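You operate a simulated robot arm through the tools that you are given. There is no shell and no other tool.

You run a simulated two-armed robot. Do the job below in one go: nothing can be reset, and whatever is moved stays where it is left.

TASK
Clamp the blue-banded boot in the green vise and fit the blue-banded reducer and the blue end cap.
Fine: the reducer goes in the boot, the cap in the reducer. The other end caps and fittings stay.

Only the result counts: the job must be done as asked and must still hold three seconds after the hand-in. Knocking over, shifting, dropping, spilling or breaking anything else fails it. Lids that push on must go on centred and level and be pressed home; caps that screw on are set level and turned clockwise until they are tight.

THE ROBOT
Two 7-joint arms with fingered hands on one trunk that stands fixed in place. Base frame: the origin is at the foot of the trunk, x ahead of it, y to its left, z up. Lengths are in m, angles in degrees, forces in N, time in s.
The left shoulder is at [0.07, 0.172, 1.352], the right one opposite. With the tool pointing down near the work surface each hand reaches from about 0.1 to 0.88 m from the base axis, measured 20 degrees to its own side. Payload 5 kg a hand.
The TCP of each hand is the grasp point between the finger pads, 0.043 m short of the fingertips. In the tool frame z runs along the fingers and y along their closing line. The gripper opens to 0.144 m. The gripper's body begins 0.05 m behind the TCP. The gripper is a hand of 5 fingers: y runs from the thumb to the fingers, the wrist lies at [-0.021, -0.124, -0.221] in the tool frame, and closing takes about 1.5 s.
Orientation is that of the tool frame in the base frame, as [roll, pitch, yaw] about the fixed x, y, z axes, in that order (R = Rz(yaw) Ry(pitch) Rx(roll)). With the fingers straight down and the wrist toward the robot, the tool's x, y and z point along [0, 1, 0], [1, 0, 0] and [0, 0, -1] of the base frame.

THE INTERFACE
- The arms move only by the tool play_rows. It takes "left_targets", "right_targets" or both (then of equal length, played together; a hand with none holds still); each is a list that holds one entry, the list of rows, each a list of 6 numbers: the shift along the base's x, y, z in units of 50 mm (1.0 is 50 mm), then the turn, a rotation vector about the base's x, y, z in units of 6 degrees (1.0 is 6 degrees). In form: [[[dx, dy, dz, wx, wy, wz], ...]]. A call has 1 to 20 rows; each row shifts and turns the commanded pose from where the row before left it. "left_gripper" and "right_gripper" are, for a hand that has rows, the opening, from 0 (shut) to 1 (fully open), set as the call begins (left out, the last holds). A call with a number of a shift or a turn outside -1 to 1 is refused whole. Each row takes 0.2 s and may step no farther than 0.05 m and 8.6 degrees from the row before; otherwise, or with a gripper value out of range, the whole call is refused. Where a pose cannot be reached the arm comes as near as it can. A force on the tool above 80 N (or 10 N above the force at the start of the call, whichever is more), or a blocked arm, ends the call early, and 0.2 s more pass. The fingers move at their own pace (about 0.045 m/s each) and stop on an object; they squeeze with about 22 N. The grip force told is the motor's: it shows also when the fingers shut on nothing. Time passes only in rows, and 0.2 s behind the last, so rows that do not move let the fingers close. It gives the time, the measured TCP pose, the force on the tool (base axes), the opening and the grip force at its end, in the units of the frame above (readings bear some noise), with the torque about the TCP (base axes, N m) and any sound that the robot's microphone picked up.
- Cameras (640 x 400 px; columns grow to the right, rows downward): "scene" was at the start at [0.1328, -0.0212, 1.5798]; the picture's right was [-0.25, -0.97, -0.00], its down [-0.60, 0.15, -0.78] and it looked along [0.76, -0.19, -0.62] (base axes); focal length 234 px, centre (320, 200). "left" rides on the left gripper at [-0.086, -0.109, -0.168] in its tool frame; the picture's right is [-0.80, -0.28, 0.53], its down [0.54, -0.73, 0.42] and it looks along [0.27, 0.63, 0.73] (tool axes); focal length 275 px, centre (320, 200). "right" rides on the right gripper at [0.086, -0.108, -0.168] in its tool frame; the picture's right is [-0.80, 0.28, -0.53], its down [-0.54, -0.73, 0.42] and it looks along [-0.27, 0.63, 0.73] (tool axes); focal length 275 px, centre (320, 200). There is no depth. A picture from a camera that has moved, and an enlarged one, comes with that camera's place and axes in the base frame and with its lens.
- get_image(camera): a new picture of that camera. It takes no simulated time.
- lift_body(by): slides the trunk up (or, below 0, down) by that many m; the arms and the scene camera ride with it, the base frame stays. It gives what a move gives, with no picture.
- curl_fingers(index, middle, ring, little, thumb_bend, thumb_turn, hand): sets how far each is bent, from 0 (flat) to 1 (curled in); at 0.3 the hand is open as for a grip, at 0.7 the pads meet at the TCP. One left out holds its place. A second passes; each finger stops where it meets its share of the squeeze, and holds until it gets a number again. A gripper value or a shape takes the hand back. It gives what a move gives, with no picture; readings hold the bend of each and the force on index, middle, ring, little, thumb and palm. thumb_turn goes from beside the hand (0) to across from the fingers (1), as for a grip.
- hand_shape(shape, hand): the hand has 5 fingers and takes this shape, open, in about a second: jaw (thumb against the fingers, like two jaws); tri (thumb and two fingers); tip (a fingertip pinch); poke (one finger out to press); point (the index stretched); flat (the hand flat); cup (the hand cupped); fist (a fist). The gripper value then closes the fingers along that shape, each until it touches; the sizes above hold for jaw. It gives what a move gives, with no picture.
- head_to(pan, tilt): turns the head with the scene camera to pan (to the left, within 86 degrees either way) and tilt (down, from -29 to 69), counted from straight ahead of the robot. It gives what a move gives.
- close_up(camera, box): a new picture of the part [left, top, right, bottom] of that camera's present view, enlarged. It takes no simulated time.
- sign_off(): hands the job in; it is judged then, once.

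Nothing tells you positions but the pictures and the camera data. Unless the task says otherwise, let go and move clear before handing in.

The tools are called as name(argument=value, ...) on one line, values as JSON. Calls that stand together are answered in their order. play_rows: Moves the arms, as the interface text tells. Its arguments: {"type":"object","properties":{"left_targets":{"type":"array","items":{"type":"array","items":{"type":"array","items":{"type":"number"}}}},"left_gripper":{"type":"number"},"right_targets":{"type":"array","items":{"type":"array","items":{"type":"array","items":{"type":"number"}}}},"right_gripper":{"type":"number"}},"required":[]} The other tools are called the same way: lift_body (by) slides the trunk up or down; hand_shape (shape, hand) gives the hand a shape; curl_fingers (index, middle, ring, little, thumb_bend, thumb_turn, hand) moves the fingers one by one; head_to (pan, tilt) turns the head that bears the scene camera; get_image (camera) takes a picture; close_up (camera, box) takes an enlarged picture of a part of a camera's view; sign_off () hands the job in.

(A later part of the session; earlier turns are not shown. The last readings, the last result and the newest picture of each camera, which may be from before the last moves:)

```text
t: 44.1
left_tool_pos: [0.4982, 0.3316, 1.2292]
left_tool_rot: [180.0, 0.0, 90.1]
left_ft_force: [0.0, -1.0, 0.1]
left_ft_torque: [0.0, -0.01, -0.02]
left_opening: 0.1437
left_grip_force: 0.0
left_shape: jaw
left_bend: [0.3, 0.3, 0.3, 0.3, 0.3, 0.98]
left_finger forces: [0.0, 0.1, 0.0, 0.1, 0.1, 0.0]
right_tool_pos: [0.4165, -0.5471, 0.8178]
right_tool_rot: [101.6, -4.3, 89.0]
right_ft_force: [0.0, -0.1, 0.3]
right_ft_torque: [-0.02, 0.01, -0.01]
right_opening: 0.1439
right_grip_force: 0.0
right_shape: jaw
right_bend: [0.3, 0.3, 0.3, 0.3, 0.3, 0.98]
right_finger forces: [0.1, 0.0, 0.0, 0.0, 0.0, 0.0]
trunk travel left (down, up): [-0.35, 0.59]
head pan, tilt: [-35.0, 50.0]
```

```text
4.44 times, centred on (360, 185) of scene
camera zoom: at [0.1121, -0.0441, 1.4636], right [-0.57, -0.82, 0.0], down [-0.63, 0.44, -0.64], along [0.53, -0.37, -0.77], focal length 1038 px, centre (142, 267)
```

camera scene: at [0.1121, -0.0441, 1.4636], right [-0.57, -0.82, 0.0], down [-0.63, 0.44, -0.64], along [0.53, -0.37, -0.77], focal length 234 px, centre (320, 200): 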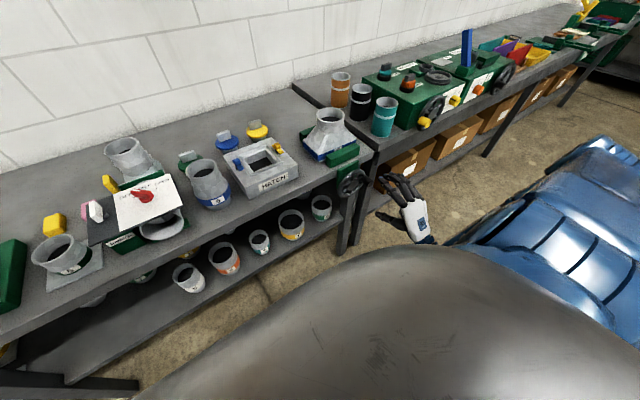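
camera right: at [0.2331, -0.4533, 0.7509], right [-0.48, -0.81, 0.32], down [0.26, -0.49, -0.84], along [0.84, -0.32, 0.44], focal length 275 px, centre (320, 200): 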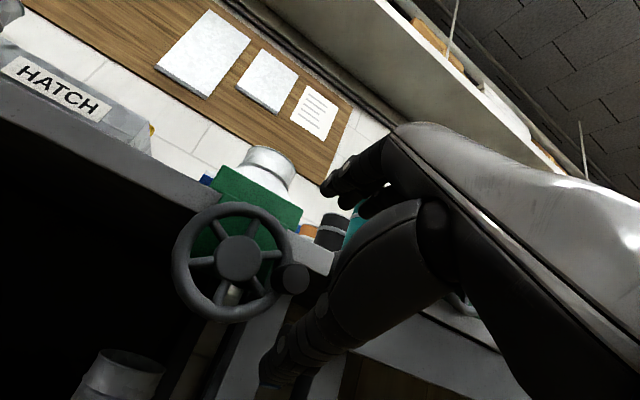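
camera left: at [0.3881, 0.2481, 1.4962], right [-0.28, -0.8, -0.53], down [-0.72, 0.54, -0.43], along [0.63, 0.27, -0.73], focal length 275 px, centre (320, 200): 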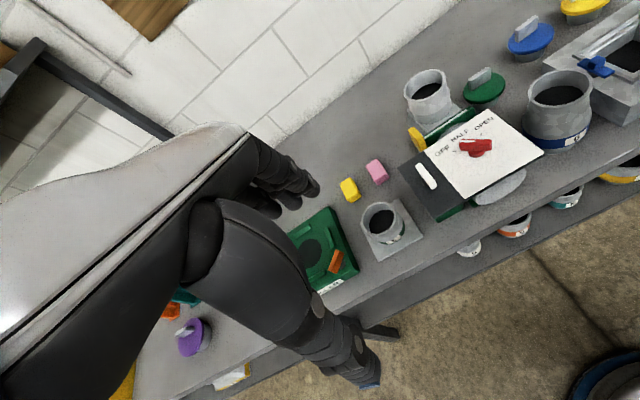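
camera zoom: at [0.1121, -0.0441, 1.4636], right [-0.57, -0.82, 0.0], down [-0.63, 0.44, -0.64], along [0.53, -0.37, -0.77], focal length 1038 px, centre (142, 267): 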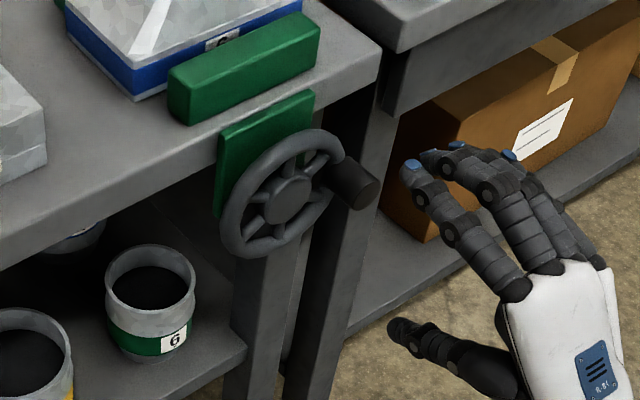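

The hand is palm down at knob height, with the knob lined up between thumb and fingers. I'll advance so the fingertips reach along the knob without touching the wheel.

play_rows(right_targets=[[[0.5, 0, 0.03, 0, 0, 0], [0.5, 0, 0.03, 0, 0, 0], [0.4, 0, 0, 0, 0, 0], [0.2, 0, 0, 0, 0, 0]]])

close_up(camera="scene", box=[310, 140, 410, 230])

get_image(camera="right")

```text
t: 45.1
left_tool_pos: [0.4996, 0.3312, 1.2279]
left_tool_rot: [180.0, 0.0, 90.0]
left_ft_force: [0.6, -0.1, -0.1]
left_ft_torque: [-0.03, 0.02, -0.02]
left_opening: 0.1441
left_grip_force: 0.1
left_shape: jaw
left_bend: [0.3, 0.3, 0.3, 0.3, 0.3, 0.98]
left_finger forces: [0.1, 0.1, 0.0, 0.1, 0.1, 0.0]
right_tool_pos: [0.4969, -0.5483, 0.8202]
right_tool_rot: [101.6, -4.4, 89.1]
right_ft_force: [0.0, -0.2, 0.0]
right_ft_torque: [0.02, 0.04, 0.0]
right_opening: 0.1437
right_grip_force: 0.1
right_shape: jaw
right_bend: [0.3, 0.3, 0.3, 0.3, 0.3, 0.98]
right_finger forces: [0.1, 0.1, 0.0, 0.0, 0.0, 0.0]
trunk travel left (down, up): [-0.35, 0.59]
head pan, tilt: [-35.0, 50.0]
```

```text
4.44 times, centred on (360, 185) of scene
camera zoom: at [0.1125, -0.0441, 1.4635], right [-0.57, -0.82, 0.0], down [-0.63, 0.44, -0.64], along [0.53, -0.37, -0.77], focal length 1038 px, centre (142, 267)
```

zoom: 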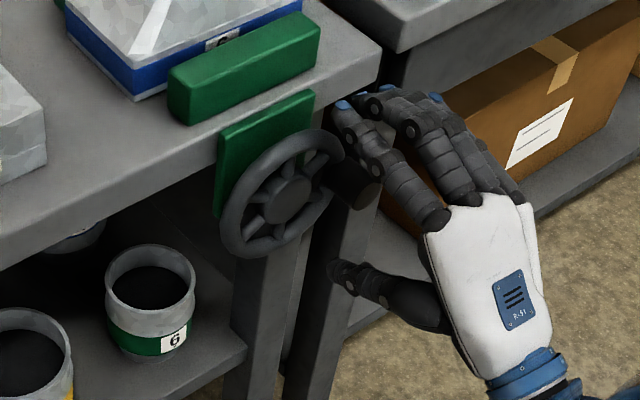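

```text
taken
camera right: at [0.3133, -0.4531, 0.7535], right [-0.48, -0.81, 0.32], down [0.26, -0.48, -0.84], along [0.84, -0.32, 0.44], focal length 275 px, centre (320, 200)
```

right: 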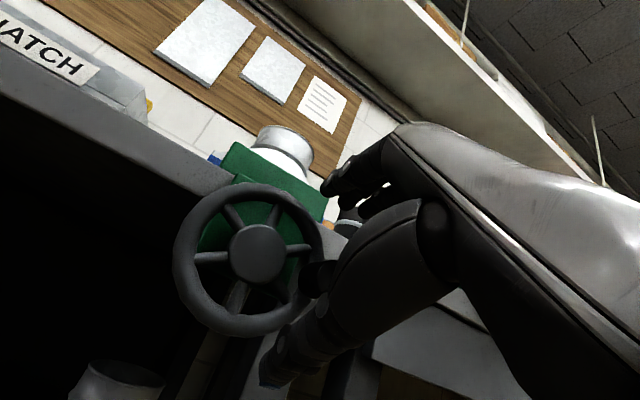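

The knob is between the thumb and the fingers. Closing the hand on it now.

play_rows(right_targets=[[[0, 0, 0, 0, 0, 0], [0, 0, 0, 0, 0, 0], [0, 0, 0, 0, 0, 0], [0, 0, 0, 0, 0, 0], [0, 0, 0, 0, 0, 0], [0, 0, 0, 0, 0, 0], [0, 0, 0, 0, 0, 0], [0, 0, 0, 0, 0, 0], [0, 0, 0, 0, 0, 0], [0, 0, 0, 0, 0, 0]]], right_gripper=0.0)

close_up(camera="scene", box=[310, 140, 410, 230])

get_image(camera="right")

```text
t: 47.3
left_tool_pos: [0.4996, 0.3311, 1.228]
left_tool_rot: [180.0, -0.1, 90.1]
left_ft_force: [0.4, 1.1, 0.3]
left_ft_torque: [0.0, 0.0, 0.01]
left_opening: 0.1441
left_grip_force: 0.0
left_shape: jaw
left_bend: [0.3, 0.3, 0.3, 0.3, 0.3, 0.98]
left_finger forces: [0.0, 0.0, 0.1, 0.1, 0.1, 0.0]
right_tool_pos: [0.4973, -0.5477, 0.8206]
right_tool_rot: [101.6, -4.4, 89.0]
right_ft_force: [2.0, 1.9, 1.4]
right_ft_torque: [-0.04, -0.13, 0.06]
right_opening: 0.0072
right_grip_force: 22.4
right_shape: jaw
right_bend: [0.7, 0.65, 0.7, 0.7, 0.75, 1.0]
right_finger forces: [0.0, 4.2, 2.5, 0.0, 0.0, 0.1]
trunk travel left (down, up): [-0.35, 0.59]
head pan, tilt: [-35.0, 50.0]
```

```text
4.44 times, centred on (360, 185) of scene
camera zoom: at [0.1124, -0.0437, 1.4636], right [-0.57, -0.82, 0.0], down [-0.63, 0.44, -0.64], along [0.53, -0.37, -0.77], focal length 1038 px, centre (142, 267)
```

zoom: 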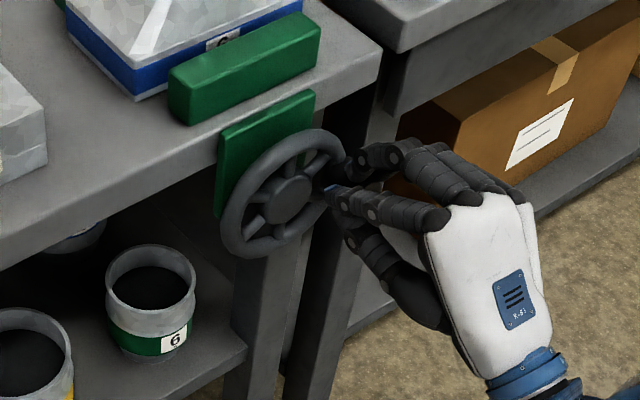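

```text
taken
camera right: at [0.3137, -0.4528, 0.754], right [-0.48, -0.82, 0.32], down [0.26, -0.49, -0.83], along [0.84, -0.32, 0.44], focal length 275 px, centre (320, 200)
```

right: 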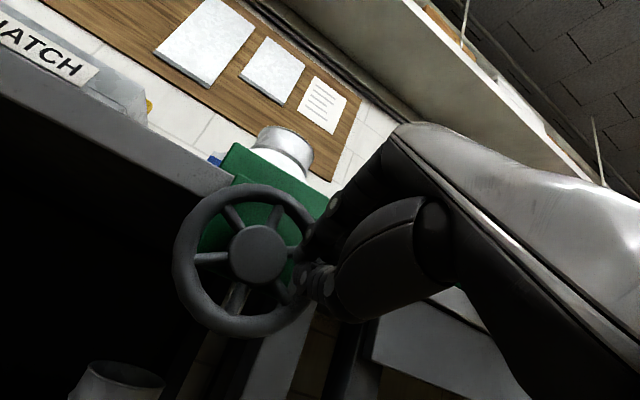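

Index and thumb closed to the left of the knob while middle and ring rest on top of it, so the hand is about 1.5 cm too far left. I'll open, shift right and close again.

play_rows(right_targets=[[[0, 0, 0, 0, 0, 0], [0, 0, 0, 0, 0, 0], [0, 0, 0, 0, 0, 0], [0, 0, 0, 0, 0, 0], [0, 0, 0, 0, 0, 0], [0.05, -0.3, 0, 0, 0, 0], [0, 0, 0, 0, 0, 0]]], right_gripper=0.7)

play_rows(right_targets=[[[0, 0, 0, 0, 0, 0], [0, 0, 0, 0, 0, 0], [0, 0, 0, 0, 0, 0], [0, 0, 0, 0, 0, 0], [0, 0, 0, 0, 0, 0], [0, 0, 0, 0, 0, 0], [0, 0, 0, 0, 0, 0], [0, 0, 0, 0, 0, 0], [0, 0, 0, 0, 0, 0]]], right_gripper=0.0)

close_up(camera="scene", box=[310, 140, 410, 230])

get_image(camera="right")

```text
t: 48.9
left_tool_pos: [0.4984, 0.3318, 1.2292]
left_tool_rot: [179.9, -0.1, 90.0]
left_ft_force: [0.7, -0.2, -0.2]
left_ft_torque: [-0.04, 0.02, -0.01]
left_opening: 0.1438
left_grip_force: 0.1
left_shape: jaw
left_bend: [0.3, 0.3, 0.3, 0.3, 0.3, 0.98]
left_finger forces: [0.1, 0.0, 0.0, 0.0, 0.1, 0.0]
right_tool_pos: [0.4995, -0.5632, 0.8206]
right_tool_rot: [101.6, -4.3, 89.0]
right_ft_force: [-0.5, -0.5, -0.1]
right_ft_torque: [0.0, -0.02, 0.02]
right_opening: 0.1008
right_grip_force: 0.1
right_shape: jaw
right_bend: [0.27, 0.37, 0.35, 0.35, 0.6, 0.99]
right_finger forces: [0.0, 0.1, 0.1, 0.0, 0.0, 0.0]
trunk travel left (down, up): [-0.35, 0.59]
head pan, tilt: [-35.0, 50.0]
```

```text
t: 50.9
left_tool_pos: [0.4992, 0.3319, 1.2282]
left_tool_rot: [-180.0, 0.1, 90.1]
left_ft_force: [0.4, 0.0, 1.2]
left_ft_torque: [0.01, -0.03, -0.02]
left_opening: 0.1438
left_grip_force: 0.0
left_shape: jaw
left_bend: [0.3, 0.3, 0.3, 0.3, 0.3, 0.98]
left_finger forces: [0.0, 0.0, 0.0, 0.0, 0.0, 0.0]
right_tool_pos: [0.4983, -0.5635, 0.8187]
right_tool_rot: [101.7, -4.4, 89.0]
right_ft_force: [0.9, 1.7, -3.8]
right_ft_torque: [0.03, -0.08, 0.05]
right_opening: 0.0251
right_grip_force: 21.7
right_shape: jaw
right_bend: [0.7, 0.66, 0.7, 0.7, 0.74, 1.0]
right_finger forces: [9.1, 6.0, 0.0, 0.1, 17.4, 0.0]
trunk travel left (down, up): [-0.35, 0.59]
head pan, tilt: [-35.0, 50.0]
```

```text
4.44 times, centred on (360, 185) of scene
camera zoom: at [0.1126, -0.0441, 1.4635], right [-0.57, -0.82, 0.0], down [-0.63, 0.44, -0.64], along [0.53, -0.37, -0.77], focal length 1038 px, centre (142, 267)
```

zoom: 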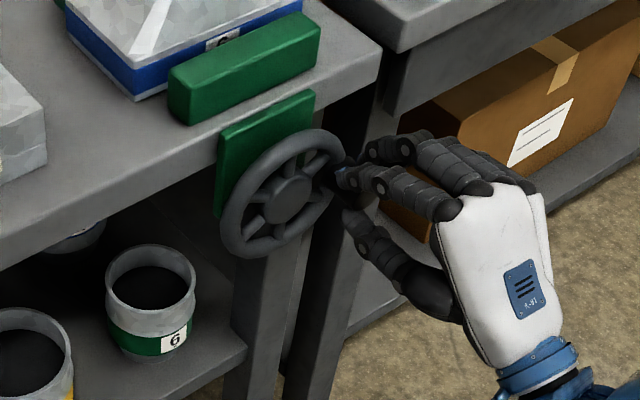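

```text
taken
camera right: at [0.3159, -0.4681, 0.7536], right [-0.48, -0.82, 0.32], down [0.26, -0.48, -0.84], along [0.84, -0.32, 0.44], focal length 275 px, centre (320, 200)
```

right: 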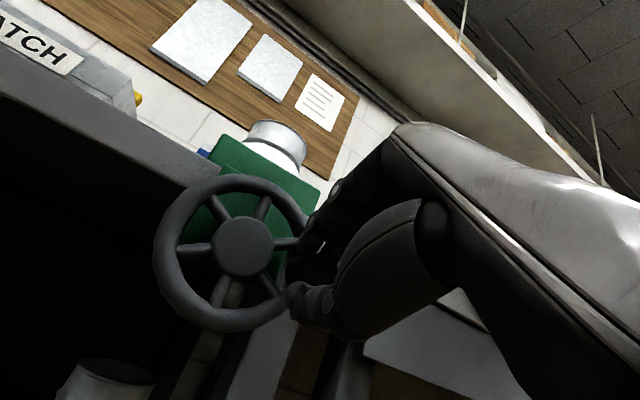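

Now it's a proper grip on the knob: index 9 N and middle 6 N on top, thumb 17 N beneath, about 25 mm apart. I'll crank it clockwise through a first 45° and watch the forces and jaw.

play_rows(right_targets=[[[0, 0.0375, -0.285, 0, 0, 0], [0, 0.11, -0.265, 0, 0, 0], [0, 0.175, -0.228, 0, 0, 0], [0, 0, 0, 0, 0, 0]]])

close_up(camera="scene", box=[310, 140, 410, 230])

close_up(camera="scene", box=[290, 95, 370, 185])

```text
t: 51.9
left_tool_pos: [0.4982, 0.3326, 1.2282]
left_tool_rot: [180.0, 0.0, 90.2]
left_ft_force: [-0.3, -0.3, 0.8]
left_ft_torque: [0.0, -0.01, -0.02]
left_opening: 0.1438
left_grip_force: 0.2
left_shape: jaw
left_bend: [0.3, 0.3, 0.3, 0.3, 0.3, 0.98]
left_finger forces: [0.0, 0.0, 0.0, 0.0, 0.0, 0.0]
right_tool_pos: [0.4993, -0.5462, 0.781]
right_tool_rot: [101.7, -4.4, 88.9]
right_ft_force: [-0.1, 2.0, 3.9]
right_ft_torque: [0.08, -0.22, -0.09]
right_opening: 0.023
right_grip_force: 22.3
right_shape: jaw
right_bend: [0.7, 0.65, 0.7, 0.7, 0.77, 0.99]
right_finger forces: [7.6, 9.9, 0.0, 0.0, 14.6, 0.1]
trunk travel left (down, up): [-0.35, 0.59]
head pan, tilt: [-35.0, 50.0]
```

```text
4.44 times, centred on (360, 185) of scene
camera zoom: at [0.112, -0.0437, 1.4636], right [-0.57, -0.82, 0.0], down [-0.63, 0.44, -0.64], along [0.53, -0.37, -0.77], focal length 1038 px, centre (142, 267)
```

zoom: 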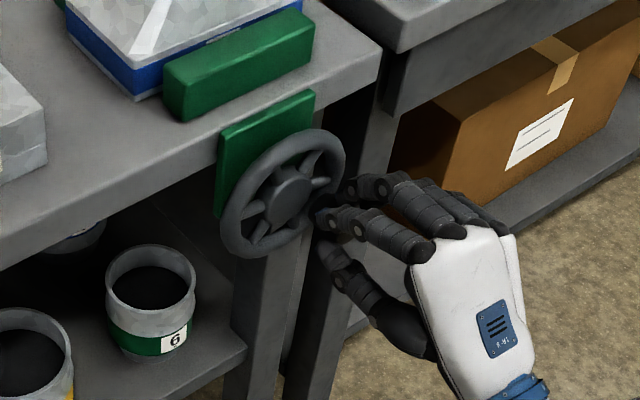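

```text
4.44 times, centred on (330, 140) of scene
camera zoom: at [0.112, -0.0437, 1.4636], right [-0.57, -0.82, 0.0], down [-0.63, 0.44, -0.64], along [0.53, -0.37, -0.77], focal length 1038 px, centre (276, 467)
```

zoom: 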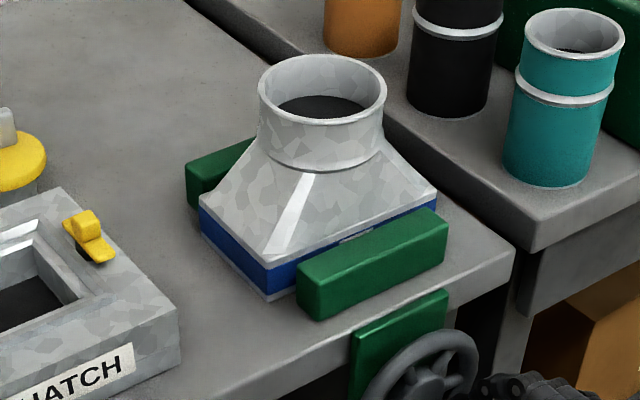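

The wheel turns easily and the near jaw advanced about 6–7 mm in 45°. I'll keep cranking clockwise to 105° and check.

play_rows(right_targets=[[[0, 0.228, -0.175, 0, 0, 0], [0, 0.265, -0.11, 0, 0, 0], [0, 0.285, -0.0375, 0, 0, 0], [0, 0.285, 0.0375, 0, 0, 0], [0, 0, 0, 0, 0, 0]]])

close_up(camera="scene", box=[310, 140, 410, 230])

close_up(camera="scene", box=[290, 95, 370, 185])

```text
t: 53.1
left_tool_pos: [0.4987, 0.3291, 1.228]
left_tool_rot: [180.0, 0.0, 90.1]
left_ft_force: [0.0, 0.2, -1.2]
left_ft_torque: [0.01, 0.02, 0.0]
left_opening: 0.144
left_grip_force: 0.0
left_shape: jaw
left_bend: [0.3, 0.3, 0.3, 0.3, 0.3, 0.98]
left_finger forces: [0.1, 0.0, 0.0, 0.0, 0.0, 0.0]
right_tool_pos: [0.4981, -0.4929, 0.7665]
right_tool_rot: [101.7, -4.4, 89.0]
right_ft_force: [0.6, 0.0, 2.0]
right_ft_torque: [-0.04, -0.07, -0.01]
right_opening: 0.0203
right_grip_force: 22.2
right_shape: jaw
right_bend: [0.71, 0.71, 0.7, 0.7, 0.79, 1.0]
right_finger forces: [0.1, 1.9, 1.3, 0.0, 0.1, 0.0]
trunk travel left (down, up): [-0.35, 0.59]
head pan, tilt: [-35.0, 50.0]
```

```text
4.44 times, centred on (360, 185) of scene
camera zoom: at [0.1123, -0.0442, 1.4635], right [-0.57, -0.82, 0.0], down [-0.63, 0.44, -0.64], along [0.53, -0.37, -0.77], focal length 1038 px, centre (142, 267)
```

zoom: 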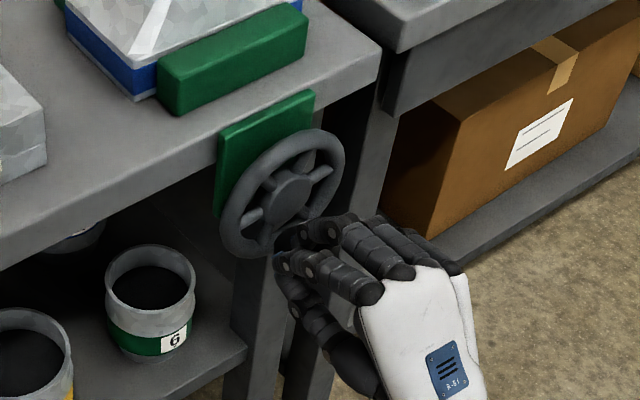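

```text
4.44 times, centred on (330, 140) of scene
camera zoom: at [0.1123, -0.0442, 1.4635], right [-0.57, -0.82, 0.0], down [-0.63, 0.44, -0.64], along [0.53, -0.37, -0.77], focal length 1038 px, centre (276, 467)
```

zoom: 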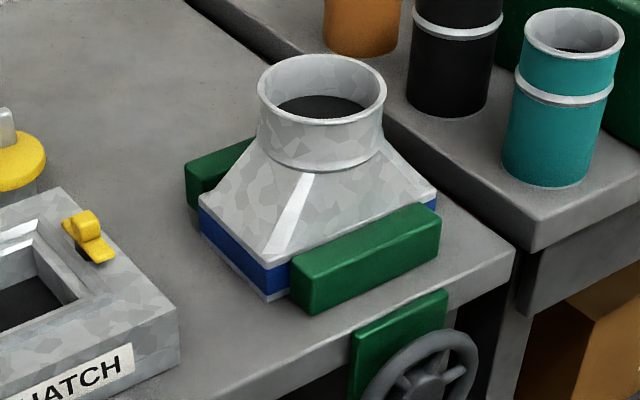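

The jaw moved in more, but the finger forces dropped, so the knob has slipped sideways out of the pinch. Let me look closely at where it is.

close_up(camera="scene", box=[325, 165, 375, 215])

close_up(camera="right", box=[140, 120, 340, 340])

```text
8.00 times, centred on (350, 190) of scene
camera zoom: at [0.1123, -0.0442, 1.4635], right [-0.57, -0.82, 0.0], down [-0.63, 0.44, -0.64], along [0.53, -0.37, -0.77], focal length 1869 px, centre (80, 280)
```

zoom: 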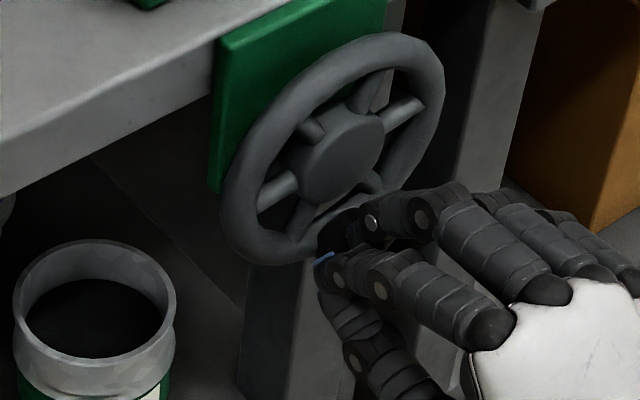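

```text
1.82 times, centred on (240, 230) of right
camera zoom: at [0.3149, -0.3989, 0.7007], right [-0.48, -0.82, 0.32], down [0.26, -0.48, -0.84], along [0.84, -0.32, 0.44], focal length 500 px, centre (466, 146)
```

zoom: 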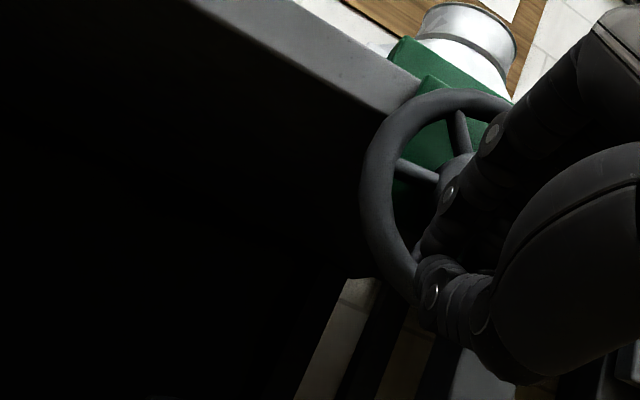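

I can't see the knob behind the fingers. I'll open the hand a bit and look again.

play_rows(right_targets=[[[0, 0, 0, 0, 0, 0], [0, 0, 0, 0, 0, 0], [0, 0, 0, 0, 0, 0], [0, 0, 0, 0, 0, 0], [0, 0, 0, 0, 0, 0]]], right_gripper=0.9)

close_up(camera="scene", box=[325, 165, 375, 215])

close_up(camera="right", box=[140, 120, 340, 340])

```text
t: 54.3
left_tool_pos: [0.4972, 0.3302, 1.2288]
left_tool_rot: [180.0, 0.0, 90.0]
left_ft_force: [0.4, -0.4, -0.5]
left_ft_torque: [-0.02, -0.01, -0.01]
left_opening: 0.1439
left_grip_force: 0.2
left_shape: jaw
left_bend: [0.3, 0.3, 0.3, 0.3, 0.3, 0.98]
left_finger forces: [0.1, 0.1, 0.0, 0.0, 0.0, 0.0]
right_tool_pos: [0.498, -0.4947, 0.7677]
right_tool_rot: [101.7, -4.4, 88.9]
right_ft_force: [-13.5, 0.0, -1.6]
right_ft_torque: [0.05, -0.68, -0.23]
right_opening: 0.126
right_grip_force: 0.1
right_shape: jaw
right_bend: [0.27, 0.33, 0.31, 0.31, 0.39, 0.98]
right_finger forces: [0.0, 13.7, 0.0, 0.0, 0.0, 0.0]
trunk travel left (down, up): [-0.35, 0.59]
head pan, tilt: [-35.0, 50.0]
```

```text
8.00 times, centred on (350, 190) of scene
camera zoom: at [0.111, -0.0443, 1.4636], right [-0.57, -0.82, 0.0], down [-0.63, 0.44, -0.64], along [0.53, -0.37, -0.77], focal length 1869 px, centre (80, 280)
```

zoom: 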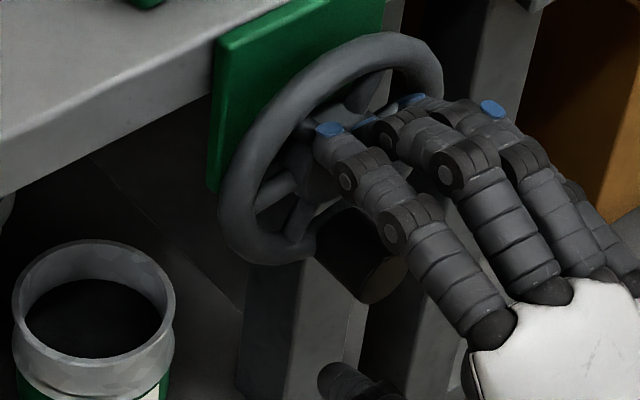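

```text
1.82 times, centred on (240, 230) of right
camera zoom: at [0.3141, -0.3993, 0.7009], right [-0.48, -0.81, 0.32], down [0.26, -0.48, -0.84], along [0.84, -0.32, 0.44], focal length 500 px, centre (466, 146)
```

zoom: 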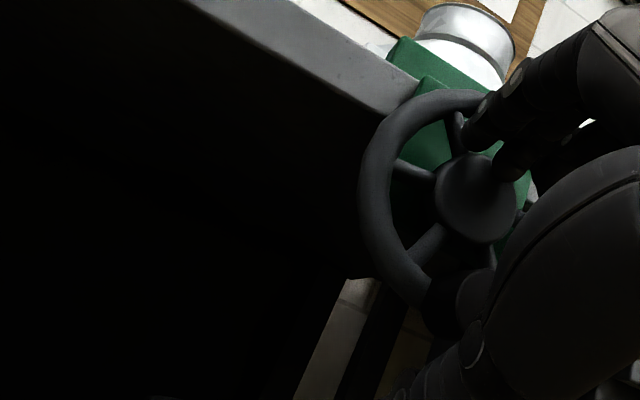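

The knob is now at the bottom of its circle, about (0.51,-0.508,0.757); my fingers slid over it because nothing was pushing from its right. I'll back off and roll the hand toward a handshake pose so the fingers push along the turning direction.

play_rows(right_targets=[[[-0.6, 0, 0, 0, 0, 0], [-0.8, 0, 0, 0, 0, 0], [-0.4, 0, 0, 0, -0.9, 0], [0, 0, 0, 0, -0.9, 0], [0, 0, 0, 1, 0, 0], [0, 0, 0, 1, 0, 0], [0, 0, 0, 1, 0, 0], [0, 0, 0, 1, 0, 0], [0, 0, 0, 1, 0, 0], [0, 0, 0, 1, 0, 0], [0, 0, 0, 1, 0, 0], [0, 0, 0, 1, 0, 0], [0, 0, 0, 1, 0, 0], [0, 0, 0, 1, 0, 0]]])

close_up(camera="scene", box=[310, 140, 410, 230])

get_image(camera="right")

```text
t: 57.3
left_tool_pos: [0.4979, 0.3297, 1.2293]
left_tool_rot: [179.9, 0.0, 90.1]
left_ft_force: [-0.7, 0.0, 0.6]
left_ft_torque: [0.04, -0.01, -0.04]
left_opening: 0.1439
left_grip_force: 0.0
left_shape: jaw
left_bend: [0.3, 0.3, 0.3, 0.3, 0.3, 0.98]
left_finger forces: [0.1, 0.0, 0.0, 0.0, 0.0, 0.1]
right_tool_pos: [0.3878, -0.4862, 0.7986]
right_tool_rot: [91.4, -31.7, 88.5]
right_ft_force: [-0.1, -0.3, 0.4]
right_ft_torque: [0.01, 0.01, 0.03]
right_opening: 0.1297
right_grip_force: 0.0
right_shape: jaw
right_bend: [0.27, 0.32, 0.31, 0.31, 0.39, 0.98]
right_finger forces: [0.1, 0.1, 0.0, 0.0, 0.1, 0.0]
right hand out of reach, approached as far as the arm can: row 8, 9, 10, 11, 12, 13, 14
trunk travel left (down, up): [-0.35, 0.59]
head pan, tilt: [-35.0, 50.0]
```

```text
4.44 times, centred on (360, 185) of scene
camera zoom: at [0.1122, -0.0443, 1.4635], right [-0.57, -0.82, 0.0], down [-0.63, 0.44, -0.64], along [0.53, -0.37, -0.77], focal length 1038 px, centre (142, 267)
```

zoom: 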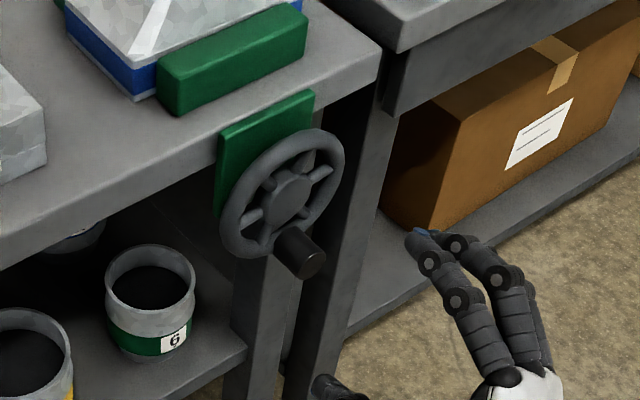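

```text
taken
camera right: at [0.2234, -0.3533, 0.7549], right [-0.55, -0.82, -0.17], down [0.4, -0.08, -0.91], along [0.73, -0.57, 0.38], focal length 275 px, centre (320, 200)
```

right: 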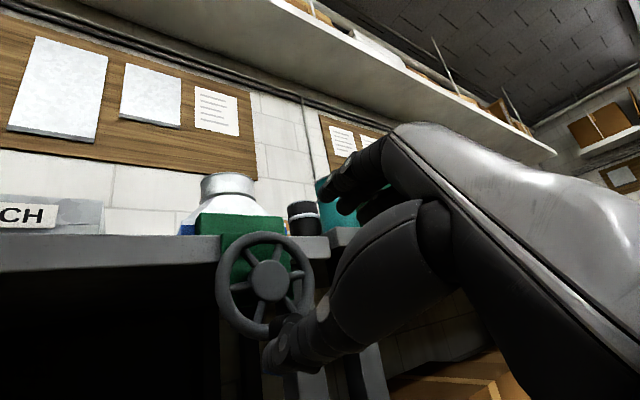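

The knob sits at the bottom of the wheel and the hand is rolled about 32° with fingers pointing straight ahead, which is as far as it goes here. I'll line up on the knob with the hand half open and advance.

play_rows(right_targets=[[[0.3, -0.258, -0.44, 0, 0, 0], [0.3, -0.258, -0.44, 0, 0, 0], [0, 0, 0, 0, 0, 0], [0, 0, 0, 0, 0, 0]]], right_gripper=0.6)

close_up(camera="scene", box=[310, 140, 410, 230])

get_image(camera="right")

```text
t: 58.3
left_tool_pos: [0.4994, 0.3318, 1.2283]
left_tool_rot: [180.0, 0.0, 90.0]
left_ft_force: [-0.6, 0.8, 0.0]
left_ft_torque: [0.0, -0.02, -0.02]
left_opening: 0.1437
left_grip_force: 0.1
left_shape: jaw
left_bend: [0.3, 0.3, 0.3, 0.3, 0.3, 0.98]
left_finger forces: [0.1, 0.0, 0.0, 0.0, 0.0, 0.1]
right_tool_pos: [0.3894, -0.4858, 0.7994]
right_tool_rot: [91.2, -31.8, 88.6]
right_ft_force: [0.7, -0.7, -0.1]
right_ft_torque: [-0.01, 0.01, 0.01]
right_opening: 0.087
right_grip_force: 0.0
right_shape: jaw
right_bend: [0.28, 0.41, 0.38, 0.43, 0.65, 1.0]
right_finger forces: [0.0, 0.0, 0.1, 0.1, 0.0, 0.1]
right hand out of reach, approached as far as the arm can: row 1, 2
trunk travel left (down, up): [-0.35, 0.59]
head pan, tilt: [-35.0, 50.0]
```

```text
4.44 times, centred on (360, 185) of scene
camera zoom: at [0.1123, -0.0441, 1.4635], right [-0.57, -0.82, 0.0], down [-0.63, 0.44, -0.64], along [0.53, -0.37, -0.77], focal length 1038 px, centre (142, 267)
```

zoom: 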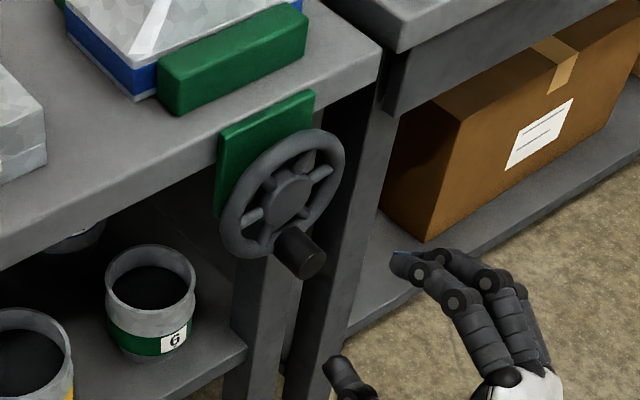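

```text
taken
camera right: at [0.2236, -0.3532, 0.7547], right [-0.55, -0.82, -0.17], down [0.4, -0.08, -0.91], along [0.73, -0.57, 0.38], focal length 275 px, centre (320, 200)
```

right: 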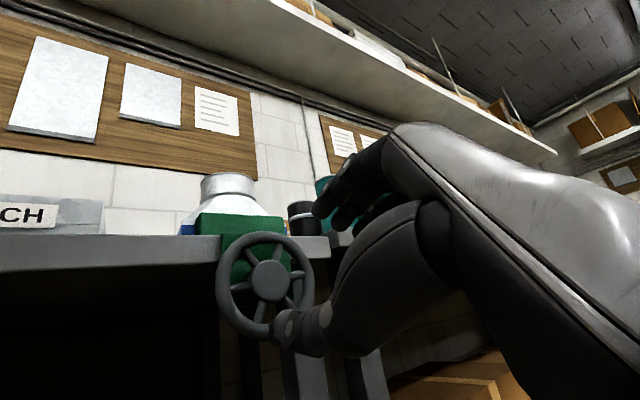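

The arm is stuck at a wrist limit there with the shoulder so high. I'll raise the hand and lower the trunk in steps, so the forearm comes in flatter.

play_rows(right_targets=[[[0, 0, 0.9, 0, 0, 0], [0, 0, 0.9, 0, 0, 0], [0, 0, 0.9, 0, 0, 0]]])

lift_body(by=-0.15)

play_rows(right_targets=[[[0.3, -0.13, -0.1, 0, 0, 0], [0.3, -0.13, -0.1, 0, 0, 0]]])

get_image(camera="scene")

get_image(camera="right")

```text
t: 59.1
left_tool_pos: [0.4993, 0.3324, 1.2286]
left_tool_rot: [179.9, 0.0, 90.1]
left_ft_force: [-0.1, -0.1, -0.4]
left_ft_torque: [-0.01, -0.01, 0.01]
left_opening: 0.144
left_grip_force: 0.1
left_shape: jaw
left_bend: [0.3, 0.3, 0.3, 0.3, 0.3, 0.98]
left_finger forces: [0.0, 0.1, 0.1, 0.1, 0.0, 0.0]
right_tool_pos: [0.3897, -0.4868, 0.935]
right_tool_rot: [91.3, -31.8, 88.6]
right_ft_force: [-0.1, 0.4, 0.5]
right_ft_torque: [0.02, -0.01, -0.01]
right_opening: 0.0866
right_grip_force: 0.0
right_shape: jaw
right_bend: [0.74, 0.41, 0.38, 0.43, 0.65, 1.0]
right_finger forces: [0.1, 0.0, 0.1, 0.0, 0.1, 0.1]
trunk travel left (down, up): [-0.35, 0.59]
head pan, tilt: [-35.0, 50.0]
```

```text
t: 60.8
left_tool_pos: [0.4979, 0.3298, 1.0778]
left_tool_rot: [-179.9, 0.0, 90.1]
left_ft_force: [-0.6, -0.2, 0.6]
left_ft_torque: [0.02, 0.01, 0.03]
left_opening: 0.1438
left_grip_force: 0.1
left_shape: jaw
left_bend: [0.3, 0.3, 0.3, 0.3, 0.3, 0.98]
left_finger forces: [0.0, 0.0, 0.0, 0.0, 0.1, 0.0]
right_tool_pos: [0.3883, -0.4874, 0.7847]
right_tool_rot: [91.2, -31.8, 88.7]
right_ft_force: [1.1, 0.9, -0.1]
right_ft_torque: [-0.02, 0.01, -0.01]
right_opening: 0.0866
right_grip_force: 0.0
right_shape: jaw
right_bend: [0.74, 0.41, 0.38, 0.43, 0.65, 1.0]
right_finger forces: [0.0, 0.0, 0.1, 0.0, 0.0, 0.1]
trunk travel left (down, up): [-0.2, 0.74]
head pan, tilt: [-35.0, 50.0]
```

```text
t: 61.4
left_tool_pos: [0.4994, 0.3314, 1.078]
left_tool_rot: [179.9, 0.0, 90.0]
left_ft_force: [-0.2, 0.2, -0.2]
left_ft_torque: [0.01, 0.0, -0.01]
left_opening: 0.1439
left_grip_force: 0.0
left_shape: jaw
left_bend: [0.3, 0.3, 0.3, 0.3, 0.3, 0.98]
left_finger forces: [0.0, 0.0, 0.0, 0.0, 0.0, 0.0]
right_tool_pos: [0.4185, -0.5012, 0.7734]
right_tool_rot: [91.3, -31.8, 88.7]
right_ft_force: [0.2, 0.0, 0.8]
right_ft_torque: [0.01, -0.02, 0.04]
right_opening: 0.0866
right_grip_force: 0.1
right_shape: jaw
right_bend: [0.74, 0.41, 0.38, 0.43, 0.65, 1.0]
right_finger forces: [0.0, 0.0, 0.0, 0.1, 0.0, 0.1]
trunk travel left (down, up): [-0.2, 0.74]
head pan, tilt: [-35.0, 50.0]
```

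```text
taken
camera scene: at [0.1124, -0.0442, 1.3135], right [-0.57, -0.82, 0.0], down [-0.63, 0.44, -0.64], along [0.53, -0.37, -0.77], focal length 234 px, centre (320, 200)
```

scene: 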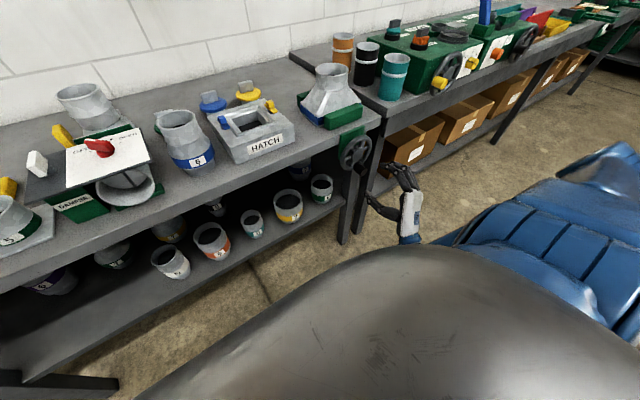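

```text
taken
camera right: at [0.2538, -0.3679, 0.7304], right [-0.55, -0.82, -0.17], down [0.41, -0.08, -0.91], along [0.73, -0.57, 0.38], focal length 275 px, centre (320, 200)
```

right: 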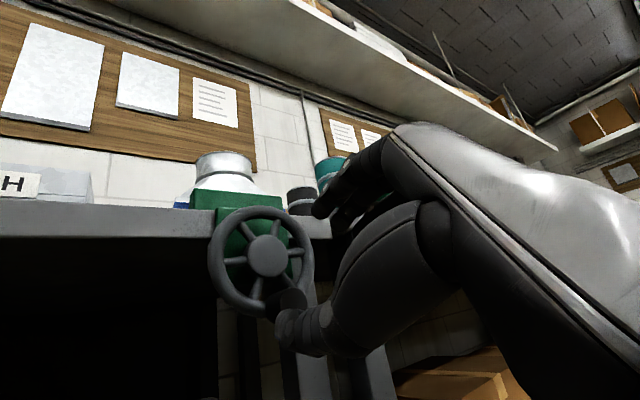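

Lowering the trunk freed the arm. I'll try rolling the hand further toward handshake here and reset the finger opening.

play_rows(right_targets=[[[0, 0, 0, 1, 0, 0], [0, 0, 0, 1, 0, 0], [0, 0, 0, 1, 0, 0], [0, 0, 0, 1, 0, 0], [0, 0, 0, 1, 0, 0], [0, 0, 0, 1, 0, 0]]], right_gripper=1.0)

get_image(camera="right")

close_up(camera="scene", box=[320, 110, 440, 250])

```text
t: 62.8
left_tool_pos: [0.4998, 0.3305, 1.0788]
left_tool_rot: [-180.0, 0.0, 90.0]
left_ft_force: [0.9, -0.2, -0.6]
left_ft_torque: [0.04, 0.0, 0.04]
left_opening: 0.1437
left_grip_force: 0.1
left_shape: jaw
left_bend: [0.3, 0.3, 0.3, 0.3, 0.3, 0.98]
left_finger forces: [0.1, 0.0, 0.0, 0.1, 0.0, 0.1]
right_tool_pos: [0.4428, -0.4431, 0.7684]
right_tool_rot: [92.4, -55.8, 87.7]
right_ft_force: [0.6, -0.8, -0.4]
right_ft_torque: [-0.01, 0.01, -0.03]
right_opening: 0.1442
right_grip_force: 0.0
right_shape: jaw
right_bend: [0.3, 0.3, 0.3, 0.3, 0.3, 0.97]
right_finger forces: [0.0, 0.1, 0.0, 0.1, 0.0, 0.0]
right hand out of reach, approached as far as the arm can: row 2, 3, 4, 5, 6
trunk travel left (down, up): [-0.2, 0.74]
head pan, tilt: [-35.0, 50.0]
```

```text
taken
camera right: at [0.2771, -0.3034, 0.7809], right [-0.55, -0.68, -0.49], down [0.4, 0.29, -0.87], along [0.73, -0.67, 0.11], focal length 275 px, centre (320, 200)
```

right: 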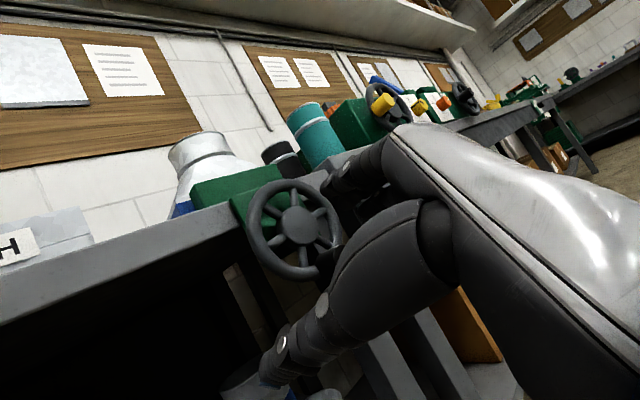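

```text
2.86 times, centred on (380, 180) of scene
camera zoom: at [0.1127, -0.0446, 1.3135], right [-0.57, -0.82, 0.0], down [-0.63, 0.44, -0.64], along [0.53, -0.37, -0.77], focal length 668 px, centre (149, 257)
```

zoom: 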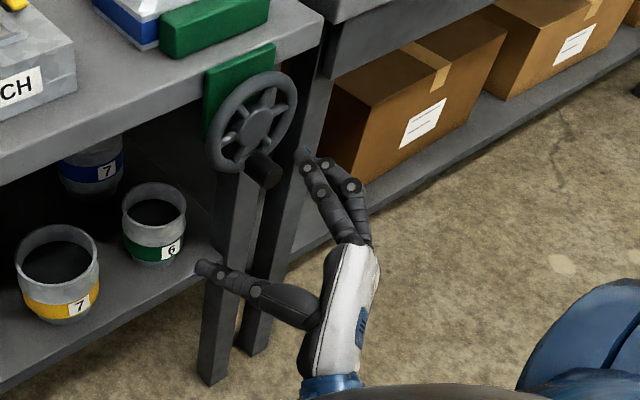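

The hand rolled to about 56° though it drifted left. I'll move it back right toward the knob's line and see what orientation holds.

play_rows(right_targets=[[[-0.4, -0.35, 0, 0, 0, 0], [0, -0.35, 0, 0, 0, 0], [0, -0.35, 0, 0, 0, 0], [0, -0.3, 0, 0, 0, 0]]])

close_up(camera="scene", box=[320, 110, 440, 250])

```text
t: 63.8
left_tool_pos: [0.4986, 0.3306, 1.0778]
left_tool_rot: [179.9, 0.0, 90.1]
left_ft_force: [0.7, -0.4, 0.9]
left_ft_torque: [-0.01, -0.03, 0.02]
left_opening: 0.144
left_grip_force: 0.0
left_shape: jaw
left_bend: [0.3, 0.3, 0.3, 0.3, 0.3, 0.98]
left_finger forces: [0.0, 0.0, 0.1, 0.0, 0.0, 0.0]
right_tool_pos: [0.4423, -0.4425, 0.7673]
right_tool_rot: [92.2, -55.7, 88.0]
right_ft_force: [-0.5, 0.2, -0.4]
right_ft_torque: [0.0, -0.02, 0.01]
right_opening: 0.1438
right_grip_force: 0.2
right_shape: jaw
right_bend: [0.3, 0.3, 0.3, 0.3, 0.3, 0.97]
right_finger forces: [0.1, 0.1, 0.1, 0.1, 0.1, 0.1]
right hand out of reach, approached as far as the arm can: row 1, 2, 3, 4
trunk travel left (down, up): [-0.2, 0.74]
head pan, tilt: [-35.0, 50.0]
```

```text
2.86 times, centred on (380, 180) of scene
camera zoom: at [0.1122, -0.044, 1.3135], right [-0.57, -0.82, 0.0], down [-0.63, 0.44, -0.64], along [0.53, -0.37, -0.77], focal length 668 px, centre (149, 257)
```

zoom: 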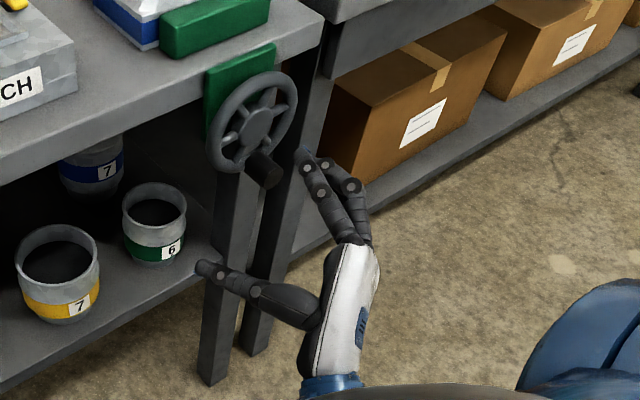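

Too much roll pins the position, so I'll roll back about 18° and then move right to the knob.

play_rows(right_targets=[[[-0.4, 0, 0, -1, 0, 0], [0, 0, 0, -1, 0, 0], [0, 0, 0, -1, 0, 0], [0, -0.35, -0.07, 0, 0, 0], [0, -0.35, -0.07, 0, 0, 0], [0, -0.35, -0.07, 0, 0, 0], [0, -0.33, -0.06, 0, 0, 0]]])

close_up(camera="scene", box=[320, 110, 440, 250])

get_image(camera="right")

```text
t: 65.4
left_tool_pos: [0.5015, 0.3306, 1.0779]
left_tool_rot: [-179.8, 0.1, 89.9]
left_ft_force: [0.8, 0.2, -1.2]
left_ft_torque: [-0.02, 0.1, 0.01]
left_opening: 0.1439
left_grip_force: 0.0
left_shape: jaw
left_bend: [0.3, 0.3, 0.3, 0.3, 0.3, 0.98]
left_finger forces: [0.0, 0.0, 0.0, 0.1, 0.0, 0.0]
right_tool_pos: [0.4222, -0.5031, 0.7543]
right_tool_rot: [91.6, -37.7, 88.3]
right_ft_force: [-1.0, 1.0, -1.7]
right_ft_torque: [0.07, -0.1, -0.05]
right_opening: 0.1439
right_grip_force: 0.1
right_shape: jaw
right_bend: [0.3, 0.3, 0.3, 0.3, 0.3, 0.98]
right_finger forces: [0.0, 0.1, 0.1, 0.1, 0.0, 0.0]
right hand out of reach, approached as far as the arm can: row 7
trunk travel left (down, up): [-0.2, 0.74]
head pan, tilt: [-35.0, 50.0]
```

```text
2.86 times, centred on (380, 180) of scene
camera zoom: at [0.1142, -0.0442, 1.3134], right [-0.57, -0.82, 0.0], down [-0.63, 0.44, -0.64], along [0.53, -0.37, -0.77], focal length 668 px, centre (149, 257)
```

zoom: 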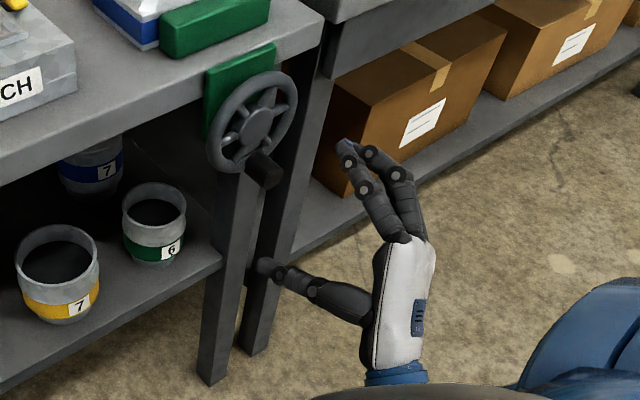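

```text
taken
camera right: at [0.2569, -0.3666, 0.7254], right [-0.55, -0.8, -0.25], down [0.4, 0.01, -0.92], along [0.73, -0.6, 0.32], focal length 275 px, centre (320, 200)
```

right: 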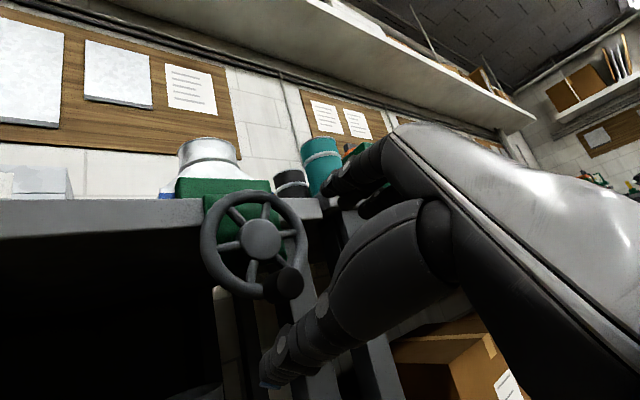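

The hand is at 38° roll, just behind the knob's line. I'll advance so the knob comes between the thumb and fingers.

play_rows(right_targets=[[[0.5, -0.06, 0, 0, 0, 0], [0.5, -0.06, 0, 0, 0, 0], [0.4, -0.06, 0, 0, 0, 0], [0.1, 0, 0, 0, 0, 0]]])

close_up(camera="scene", box=[330, 120, 410, 190])

get_image(camera="right")

```text
t: 66.4
left_tool_pos: [0.4983, 0.3319, 1.0784]
left_tool_rot: [-180.0, 0.0, 90.1]
left_ft_force: [0.3, 0.7, -1.0]
left_ft_torque: [-0.03, -0.04, -0.03]
left_opening: 0.1439
left_grip_force: 0.0
left_shape: jaw
left_bend: [0.3, 0.3, 0.3, 0.3, 0.3, 0.98]
left_finger forces: [0.0, 0.1, 0.1, 0.2, 0.0, 0.0]
right_tool_pos: [0.4973, -0.5107, 0.7552]
right_tool_rot: [91.5, -37.8, 88.5]
right_ft_force: [-0.1, -0.8, 0.2]
right_ft_torque: [0.03, 0.03, 0.0]
right_opening: 0.144
right_grip_force: 0.0
right_shape: jaw
right_bend: [0.3, 0.3, 0.3, 0.3, 0.3, 0.98]
right_finger forces: [0.0, 0.0, 0.0, 0.0, 0.0, 0.0]
trunk travel left (down, up): [-0.2, 0.74]
head pan, tilt: [-35.0, 50.0]
```

```text
5.71 times, centred on (370, 155) of scene
camera zoom: at [0.112, -0.044, 1.3136], right [-0.57, -0.82, 0.0], down [-0.63, 0.44, -0.64], along [0.53, -0.37, -0.77], focal length 1335 px, centre (34, 457)
```

zoom: 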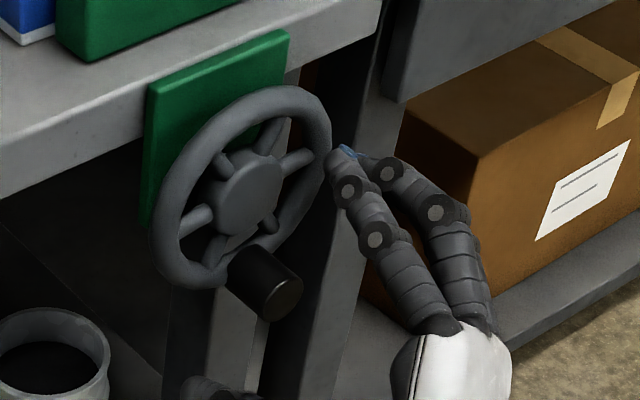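

```text
taken
camera right: at [0.3315, -0.3747, 0.7259], right [-0.55, -0.8, -0.25], down [0.41, 0.01, -0.91], along [0.73, -0.6, 0.32], focal length 275 px, centre (320, 200)
```

right: 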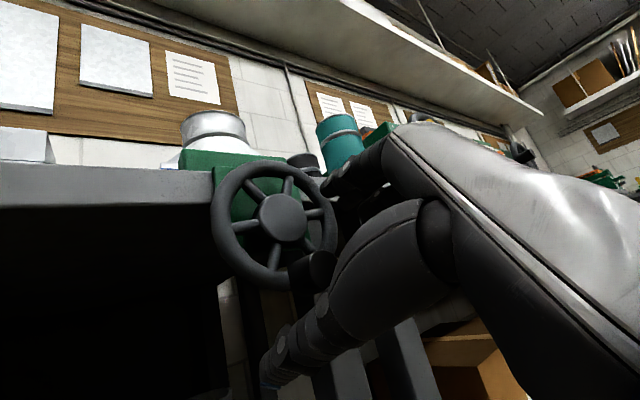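

The knob sits right between the thumb (lower left) and the fingers (upper right). Closing on it.

play_rows(right_targets=[[[0, 0, 0, 0, 0, 0], [0, 0, 0, 0, 0, 0], [0, 0, 0, 0, 0, 0], [0, 0, 0, 0, 0, 0], [0, 0, 0, 0, 0, 0], [0, 0, 0, 0, 0, 0], [0, 0, 0, 0, 0, 0], [0, 0, 0, 0, 0, 0], [0, 0, 0, 0, 0, 0], [0, 0, 0, 0, 0, 0]]], right_gripper=0.0)

close_up(camera="scene", box=[330, 120, 410, 190])

close_up(camera="right", box=[180, 140, 400, 400])

```text
t: 68.6
left_tool_pos: [0.4996, 0.3311, 1.079]
left_tool_rot: [-179.9, 0.0, 90.1]
left_ft_force: [-0.3, -0.6, -0.7]
left_ft_torque: [0.02, 0.0, -0.07]
left_opening: 0.144
left_grip_force: 0.2
left_shape: jaw
left_bend: [0.3, 0.3, 0.3, 0.3, 0.3, 0.98]
left_finger forces: [0.0, 0.1, 0.1, 0.0, 0.0, 0.0]
right_tool_pos: [0.497, -0.512, 0.7553]
right_tool_rot: [91.5, -37.9, 88.5]
right_ft_force: [1.2, 2.2, -1.8]
right_ft_torque: [-0.01, 0.08, 0.07]
right_opening: 0.0221
right_grip_force: 21.8
right_shape: jaw
right_bend: [0.71, 0.62, 0.7, 0.7, 0.74, 1.0]
right_finger forces: [8.1, 6.3, 0.1, 0.1, 17.8, 0.1]
trunk travel left (down, up): [-0.2, 0.74]
head pan, tilt: [-35.0, 50.0]
```

```text
5.71 times, centred on (370, 155) of scene
camera zoom: at [0.1125, -0.0439, 1.3135], right [-0.57, -0.82, 0.0], down [-0.63, 0.44, -0.64], along [0.53, -0.37, -0.77], focal length 1335 px, centre (34, 457)
```

zoom: 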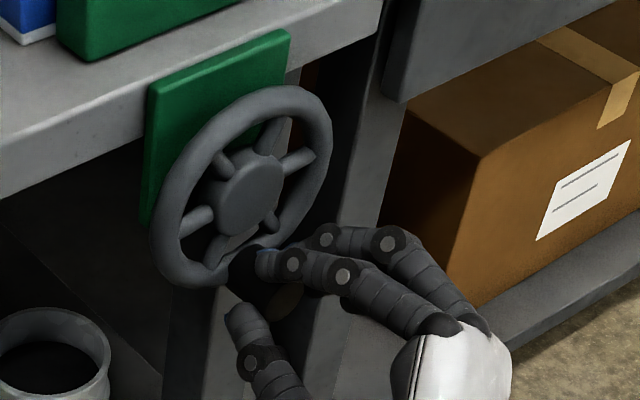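

```text
1.54 times, centred on (290, 270) of right
camera zoom: at [0.3317, -0.3745, 0.7257], right [-0.55, -0.8, -0.25], down [0.4, 0.01, -0.91], along [0.73, -0.6, 0.32], focal length 424 px, centre (366, 92)
```

zoom: 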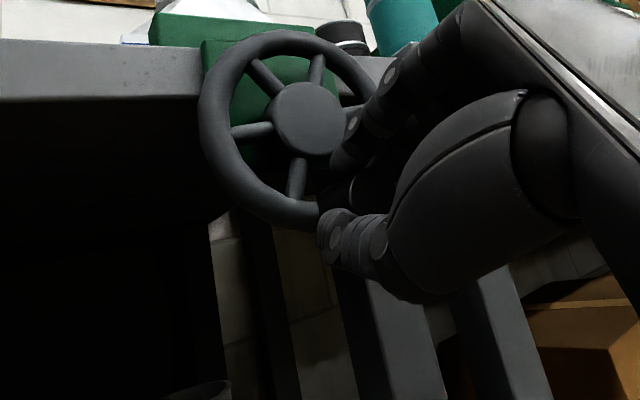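

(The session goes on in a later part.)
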